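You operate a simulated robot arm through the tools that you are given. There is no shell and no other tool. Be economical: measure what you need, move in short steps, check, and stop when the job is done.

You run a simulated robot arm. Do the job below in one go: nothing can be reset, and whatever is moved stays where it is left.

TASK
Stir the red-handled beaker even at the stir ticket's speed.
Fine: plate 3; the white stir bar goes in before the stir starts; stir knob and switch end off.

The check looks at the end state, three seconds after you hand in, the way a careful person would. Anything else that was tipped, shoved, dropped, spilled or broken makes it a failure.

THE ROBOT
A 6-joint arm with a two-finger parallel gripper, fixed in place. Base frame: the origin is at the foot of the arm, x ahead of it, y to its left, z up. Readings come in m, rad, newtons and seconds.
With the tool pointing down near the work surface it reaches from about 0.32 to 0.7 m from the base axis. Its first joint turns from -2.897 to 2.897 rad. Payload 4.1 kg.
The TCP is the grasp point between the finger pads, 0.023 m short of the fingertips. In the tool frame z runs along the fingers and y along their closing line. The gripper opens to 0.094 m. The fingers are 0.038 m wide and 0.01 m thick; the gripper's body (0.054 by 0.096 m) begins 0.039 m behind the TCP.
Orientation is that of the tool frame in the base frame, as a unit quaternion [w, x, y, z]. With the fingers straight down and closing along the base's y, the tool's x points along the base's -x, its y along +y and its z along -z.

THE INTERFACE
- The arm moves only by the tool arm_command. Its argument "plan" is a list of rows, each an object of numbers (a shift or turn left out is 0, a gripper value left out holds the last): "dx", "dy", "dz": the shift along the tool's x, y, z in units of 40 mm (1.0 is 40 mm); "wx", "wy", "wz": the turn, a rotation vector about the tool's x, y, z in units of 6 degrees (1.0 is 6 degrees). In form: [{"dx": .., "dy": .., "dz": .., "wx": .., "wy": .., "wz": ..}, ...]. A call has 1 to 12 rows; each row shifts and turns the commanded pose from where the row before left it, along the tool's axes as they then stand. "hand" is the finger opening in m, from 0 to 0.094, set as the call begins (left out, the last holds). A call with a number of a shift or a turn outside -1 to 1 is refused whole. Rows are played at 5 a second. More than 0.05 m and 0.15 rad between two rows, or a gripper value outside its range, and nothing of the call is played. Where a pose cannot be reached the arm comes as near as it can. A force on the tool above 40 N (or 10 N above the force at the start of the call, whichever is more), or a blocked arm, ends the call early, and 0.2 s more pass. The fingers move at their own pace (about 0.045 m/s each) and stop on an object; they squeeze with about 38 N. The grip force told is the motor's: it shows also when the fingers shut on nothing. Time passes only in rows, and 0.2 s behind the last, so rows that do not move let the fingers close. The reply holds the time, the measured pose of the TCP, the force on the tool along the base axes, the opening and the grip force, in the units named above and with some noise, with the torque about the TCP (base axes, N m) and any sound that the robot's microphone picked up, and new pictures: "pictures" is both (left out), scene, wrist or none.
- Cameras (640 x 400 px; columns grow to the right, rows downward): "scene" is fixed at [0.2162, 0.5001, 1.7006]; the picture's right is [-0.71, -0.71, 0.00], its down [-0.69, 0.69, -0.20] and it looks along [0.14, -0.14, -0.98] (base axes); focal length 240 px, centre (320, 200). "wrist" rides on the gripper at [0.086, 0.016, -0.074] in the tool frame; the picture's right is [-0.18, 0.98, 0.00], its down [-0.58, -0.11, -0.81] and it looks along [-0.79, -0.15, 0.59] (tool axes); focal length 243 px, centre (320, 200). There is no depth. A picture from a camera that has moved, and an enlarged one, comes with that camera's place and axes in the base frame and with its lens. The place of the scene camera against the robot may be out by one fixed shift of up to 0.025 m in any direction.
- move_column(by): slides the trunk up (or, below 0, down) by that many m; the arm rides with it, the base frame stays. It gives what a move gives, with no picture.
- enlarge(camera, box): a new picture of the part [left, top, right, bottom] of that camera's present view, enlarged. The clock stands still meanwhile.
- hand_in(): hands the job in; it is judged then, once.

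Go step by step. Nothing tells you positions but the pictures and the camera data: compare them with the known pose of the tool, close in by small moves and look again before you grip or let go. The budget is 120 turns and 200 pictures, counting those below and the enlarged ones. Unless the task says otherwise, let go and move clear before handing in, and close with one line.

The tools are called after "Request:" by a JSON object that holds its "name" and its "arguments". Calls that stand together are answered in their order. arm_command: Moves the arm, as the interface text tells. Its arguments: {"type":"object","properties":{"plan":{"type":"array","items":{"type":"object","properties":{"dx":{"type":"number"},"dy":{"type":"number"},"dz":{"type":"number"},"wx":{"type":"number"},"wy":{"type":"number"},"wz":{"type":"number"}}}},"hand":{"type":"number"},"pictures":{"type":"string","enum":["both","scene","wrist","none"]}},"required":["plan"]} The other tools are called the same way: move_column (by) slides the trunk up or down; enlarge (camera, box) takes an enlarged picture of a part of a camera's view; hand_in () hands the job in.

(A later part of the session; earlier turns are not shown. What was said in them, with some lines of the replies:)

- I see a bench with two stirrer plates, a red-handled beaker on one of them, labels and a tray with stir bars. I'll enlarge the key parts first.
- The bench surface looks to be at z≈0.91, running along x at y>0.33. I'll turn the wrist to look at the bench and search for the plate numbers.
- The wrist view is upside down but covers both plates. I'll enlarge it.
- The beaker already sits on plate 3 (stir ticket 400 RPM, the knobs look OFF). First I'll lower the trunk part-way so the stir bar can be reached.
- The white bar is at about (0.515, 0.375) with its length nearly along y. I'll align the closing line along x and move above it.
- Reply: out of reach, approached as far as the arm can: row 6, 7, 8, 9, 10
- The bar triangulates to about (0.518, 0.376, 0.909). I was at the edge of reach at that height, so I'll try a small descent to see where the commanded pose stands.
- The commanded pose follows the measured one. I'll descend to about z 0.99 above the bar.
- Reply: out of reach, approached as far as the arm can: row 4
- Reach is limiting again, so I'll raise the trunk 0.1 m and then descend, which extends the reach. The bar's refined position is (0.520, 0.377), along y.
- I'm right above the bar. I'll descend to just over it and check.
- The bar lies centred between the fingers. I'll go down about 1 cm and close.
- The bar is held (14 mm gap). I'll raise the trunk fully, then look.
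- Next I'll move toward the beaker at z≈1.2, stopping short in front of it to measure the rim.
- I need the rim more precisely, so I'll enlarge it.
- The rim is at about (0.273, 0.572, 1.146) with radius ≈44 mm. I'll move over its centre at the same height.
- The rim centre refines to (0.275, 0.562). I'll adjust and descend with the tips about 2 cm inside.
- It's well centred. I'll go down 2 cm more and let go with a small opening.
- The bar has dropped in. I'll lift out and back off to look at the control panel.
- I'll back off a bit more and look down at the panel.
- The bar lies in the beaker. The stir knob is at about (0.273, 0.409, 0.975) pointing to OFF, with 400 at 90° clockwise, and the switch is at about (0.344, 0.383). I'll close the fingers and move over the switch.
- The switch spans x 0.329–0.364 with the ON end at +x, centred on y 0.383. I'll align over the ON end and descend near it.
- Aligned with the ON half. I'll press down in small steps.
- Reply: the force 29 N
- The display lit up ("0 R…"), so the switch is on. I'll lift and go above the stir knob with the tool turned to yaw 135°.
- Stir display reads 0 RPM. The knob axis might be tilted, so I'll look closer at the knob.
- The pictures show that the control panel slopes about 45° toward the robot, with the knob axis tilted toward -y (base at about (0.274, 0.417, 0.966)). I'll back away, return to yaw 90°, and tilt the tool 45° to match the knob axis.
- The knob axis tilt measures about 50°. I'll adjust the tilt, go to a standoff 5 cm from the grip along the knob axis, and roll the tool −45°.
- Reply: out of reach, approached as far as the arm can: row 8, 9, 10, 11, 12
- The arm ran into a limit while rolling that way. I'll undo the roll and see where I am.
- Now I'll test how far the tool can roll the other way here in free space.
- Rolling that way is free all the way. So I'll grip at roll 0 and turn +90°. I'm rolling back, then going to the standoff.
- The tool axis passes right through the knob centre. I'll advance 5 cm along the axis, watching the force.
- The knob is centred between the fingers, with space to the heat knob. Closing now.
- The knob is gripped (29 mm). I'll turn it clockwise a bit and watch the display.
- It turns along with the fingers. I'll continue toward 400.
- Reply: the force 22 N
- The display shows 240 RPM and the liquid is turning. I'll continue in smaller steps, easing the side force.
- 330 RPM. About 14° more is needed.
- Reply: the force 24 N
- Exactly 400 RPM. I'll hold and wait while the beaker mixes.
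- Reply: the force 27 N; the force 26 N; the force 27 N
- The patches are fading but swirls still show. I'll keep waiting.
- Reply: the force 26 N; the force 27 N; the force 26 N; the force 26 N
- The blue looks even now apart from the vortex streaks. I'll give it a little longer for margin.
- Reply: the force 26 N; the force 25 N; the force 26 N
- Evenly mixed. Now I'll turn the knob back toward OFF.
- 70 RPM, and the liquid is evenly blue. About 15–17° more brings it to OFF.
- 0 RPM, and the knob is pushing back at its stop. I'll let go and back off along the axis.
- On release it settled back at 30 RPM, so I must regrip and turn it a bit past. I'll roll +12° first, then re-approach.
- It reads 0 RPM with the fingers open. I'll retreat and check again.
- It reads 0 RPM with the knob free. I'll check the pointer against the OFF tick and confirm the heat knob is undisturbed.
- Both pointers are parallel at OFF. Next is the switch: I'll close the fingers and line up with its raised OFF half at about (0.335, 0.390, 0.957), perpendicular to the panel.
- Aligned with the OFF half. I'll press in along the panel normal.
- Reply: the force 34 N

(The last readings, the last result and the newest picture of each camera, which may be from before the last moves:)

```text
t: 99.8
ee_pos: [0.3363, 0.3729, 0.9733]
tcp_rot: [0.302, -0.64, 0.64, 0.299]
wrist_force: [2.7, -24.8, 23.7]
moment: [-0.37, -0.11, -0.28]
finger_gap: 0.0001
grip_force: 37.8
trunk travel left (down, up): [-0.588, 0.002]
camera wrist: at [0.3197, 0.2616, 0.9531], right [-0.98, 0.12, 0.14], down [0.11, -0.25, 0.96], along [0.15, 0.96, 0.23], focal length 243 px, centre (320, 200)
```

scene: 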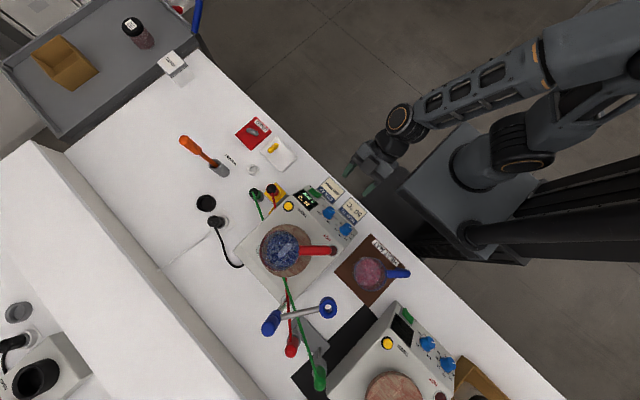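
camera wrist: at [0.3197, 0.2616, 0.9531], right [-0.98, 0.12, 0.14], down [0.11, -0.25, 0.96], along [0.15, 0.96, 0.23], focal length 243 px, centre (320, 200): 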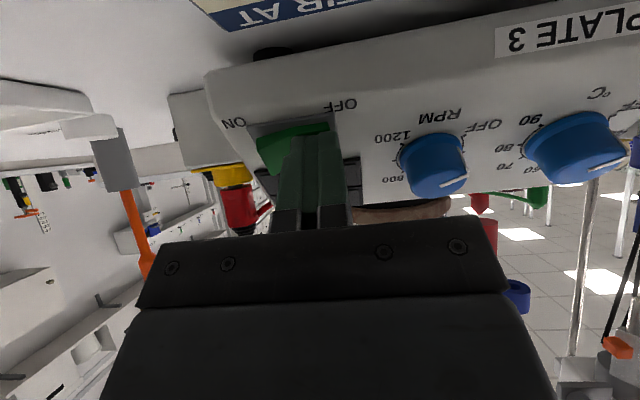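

Force is about 34 N along the panel normal. I'll back off and check whether the display went dark.

Request:
{"name": "arm_command", "arguments": {"plan": [{"dz": -0.8}, {"dz": -0.8}, {"dz": -0.8}, {"dz": -0.6}, {}], "pictures": "both"}}

Request:
{"name": "enlarge", "arguments": {"camera": "scene", "box": [250, 170, 370, 290]}}

Request:
{"name": "enlarge", "arguments": {"camera": "wrist", "box": [220, 0, 480, 160]}}

```text
t: 101.0
ee_pos: [0.3391, 0.2824, 1.0464]
tcp_rot: [-0.3, 0.641, -0.64, -0.299]
wrist_force: [-0.3, -0.3, 0.1]
moment: [0.01, 0.0, 0.01]
finger_gap: 0.0001
grip_force: 38.0
trunk travel left (down, up): [-0.588, 0.002]
camera wrist: at [0.3209, 0.1711, 1.0286], right [-0.98, 0.12, 0.14], down [0.11, -0.25, 0.96], along [0.15, 0.96, 0.23], focal length 243 px, centre (320, 200)
```

scene: 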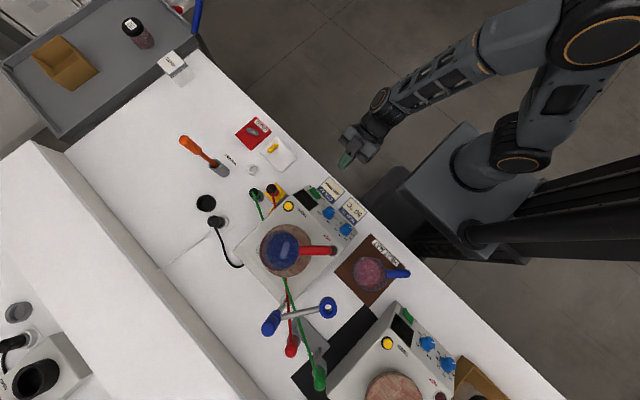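
wrist: 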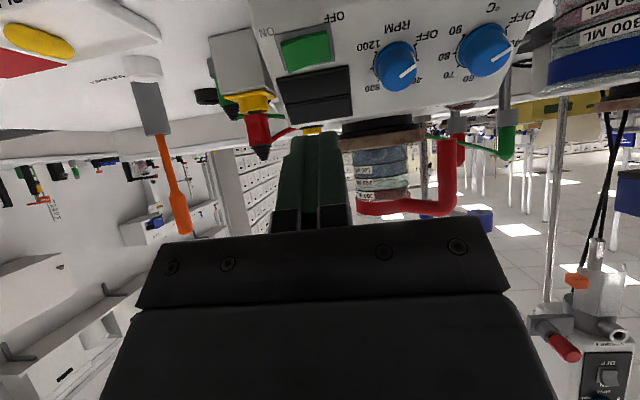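

```text
3.33 times, centred on (310, 230) of scene
camera zoom: at [0.2162, 0.5001, 1.7006], right [-0.71, -0.71, 0.0], down [-0.69, 0.69, -0.2], along [0.14, -0.14, -0.98], focal length 802 px, centre (353, 100)
```

zoom: 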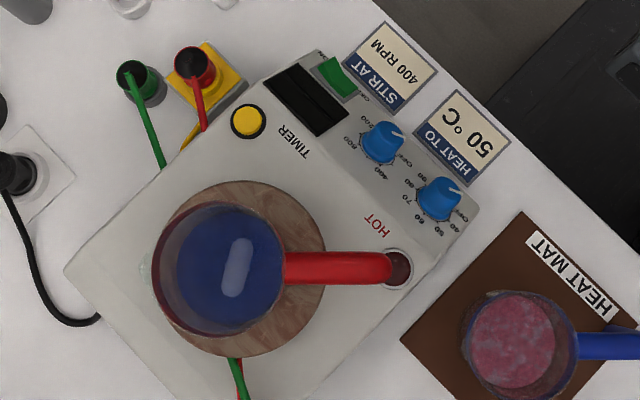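

```text
2.46 times, centred on (350, 80) of wrist
camera zoom: at [0.3209, 0.1711, 1.0286], right [-0.98, 0.12, 0.14], down [0.11, -0.25, 0.96], along [0.15, 0.96, 0.23], focal length 597 px, centre (246, 495)
```

zoom: 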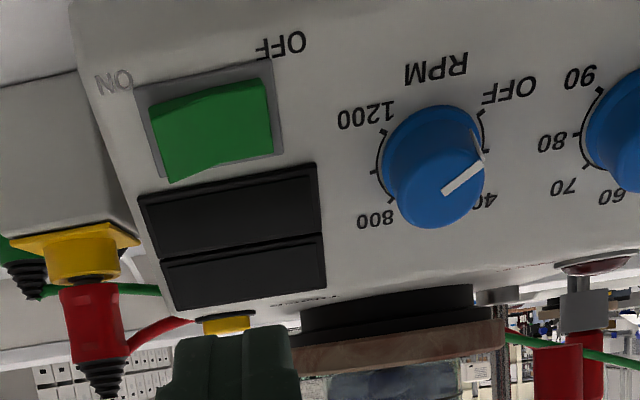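

The display is dark, the switch and both knobs are off, the liquid is evenly blue with the white bar in it, and the arm is clear.

Request:
{"name": "hand_in", "arguments": {}}

```text
The job is handed in.
```

The red-handled beaker on plate 3 was stirred even at 400 RPM with the white stir bar in it first. The stir knob and switch are now off, and nothing else was moved.
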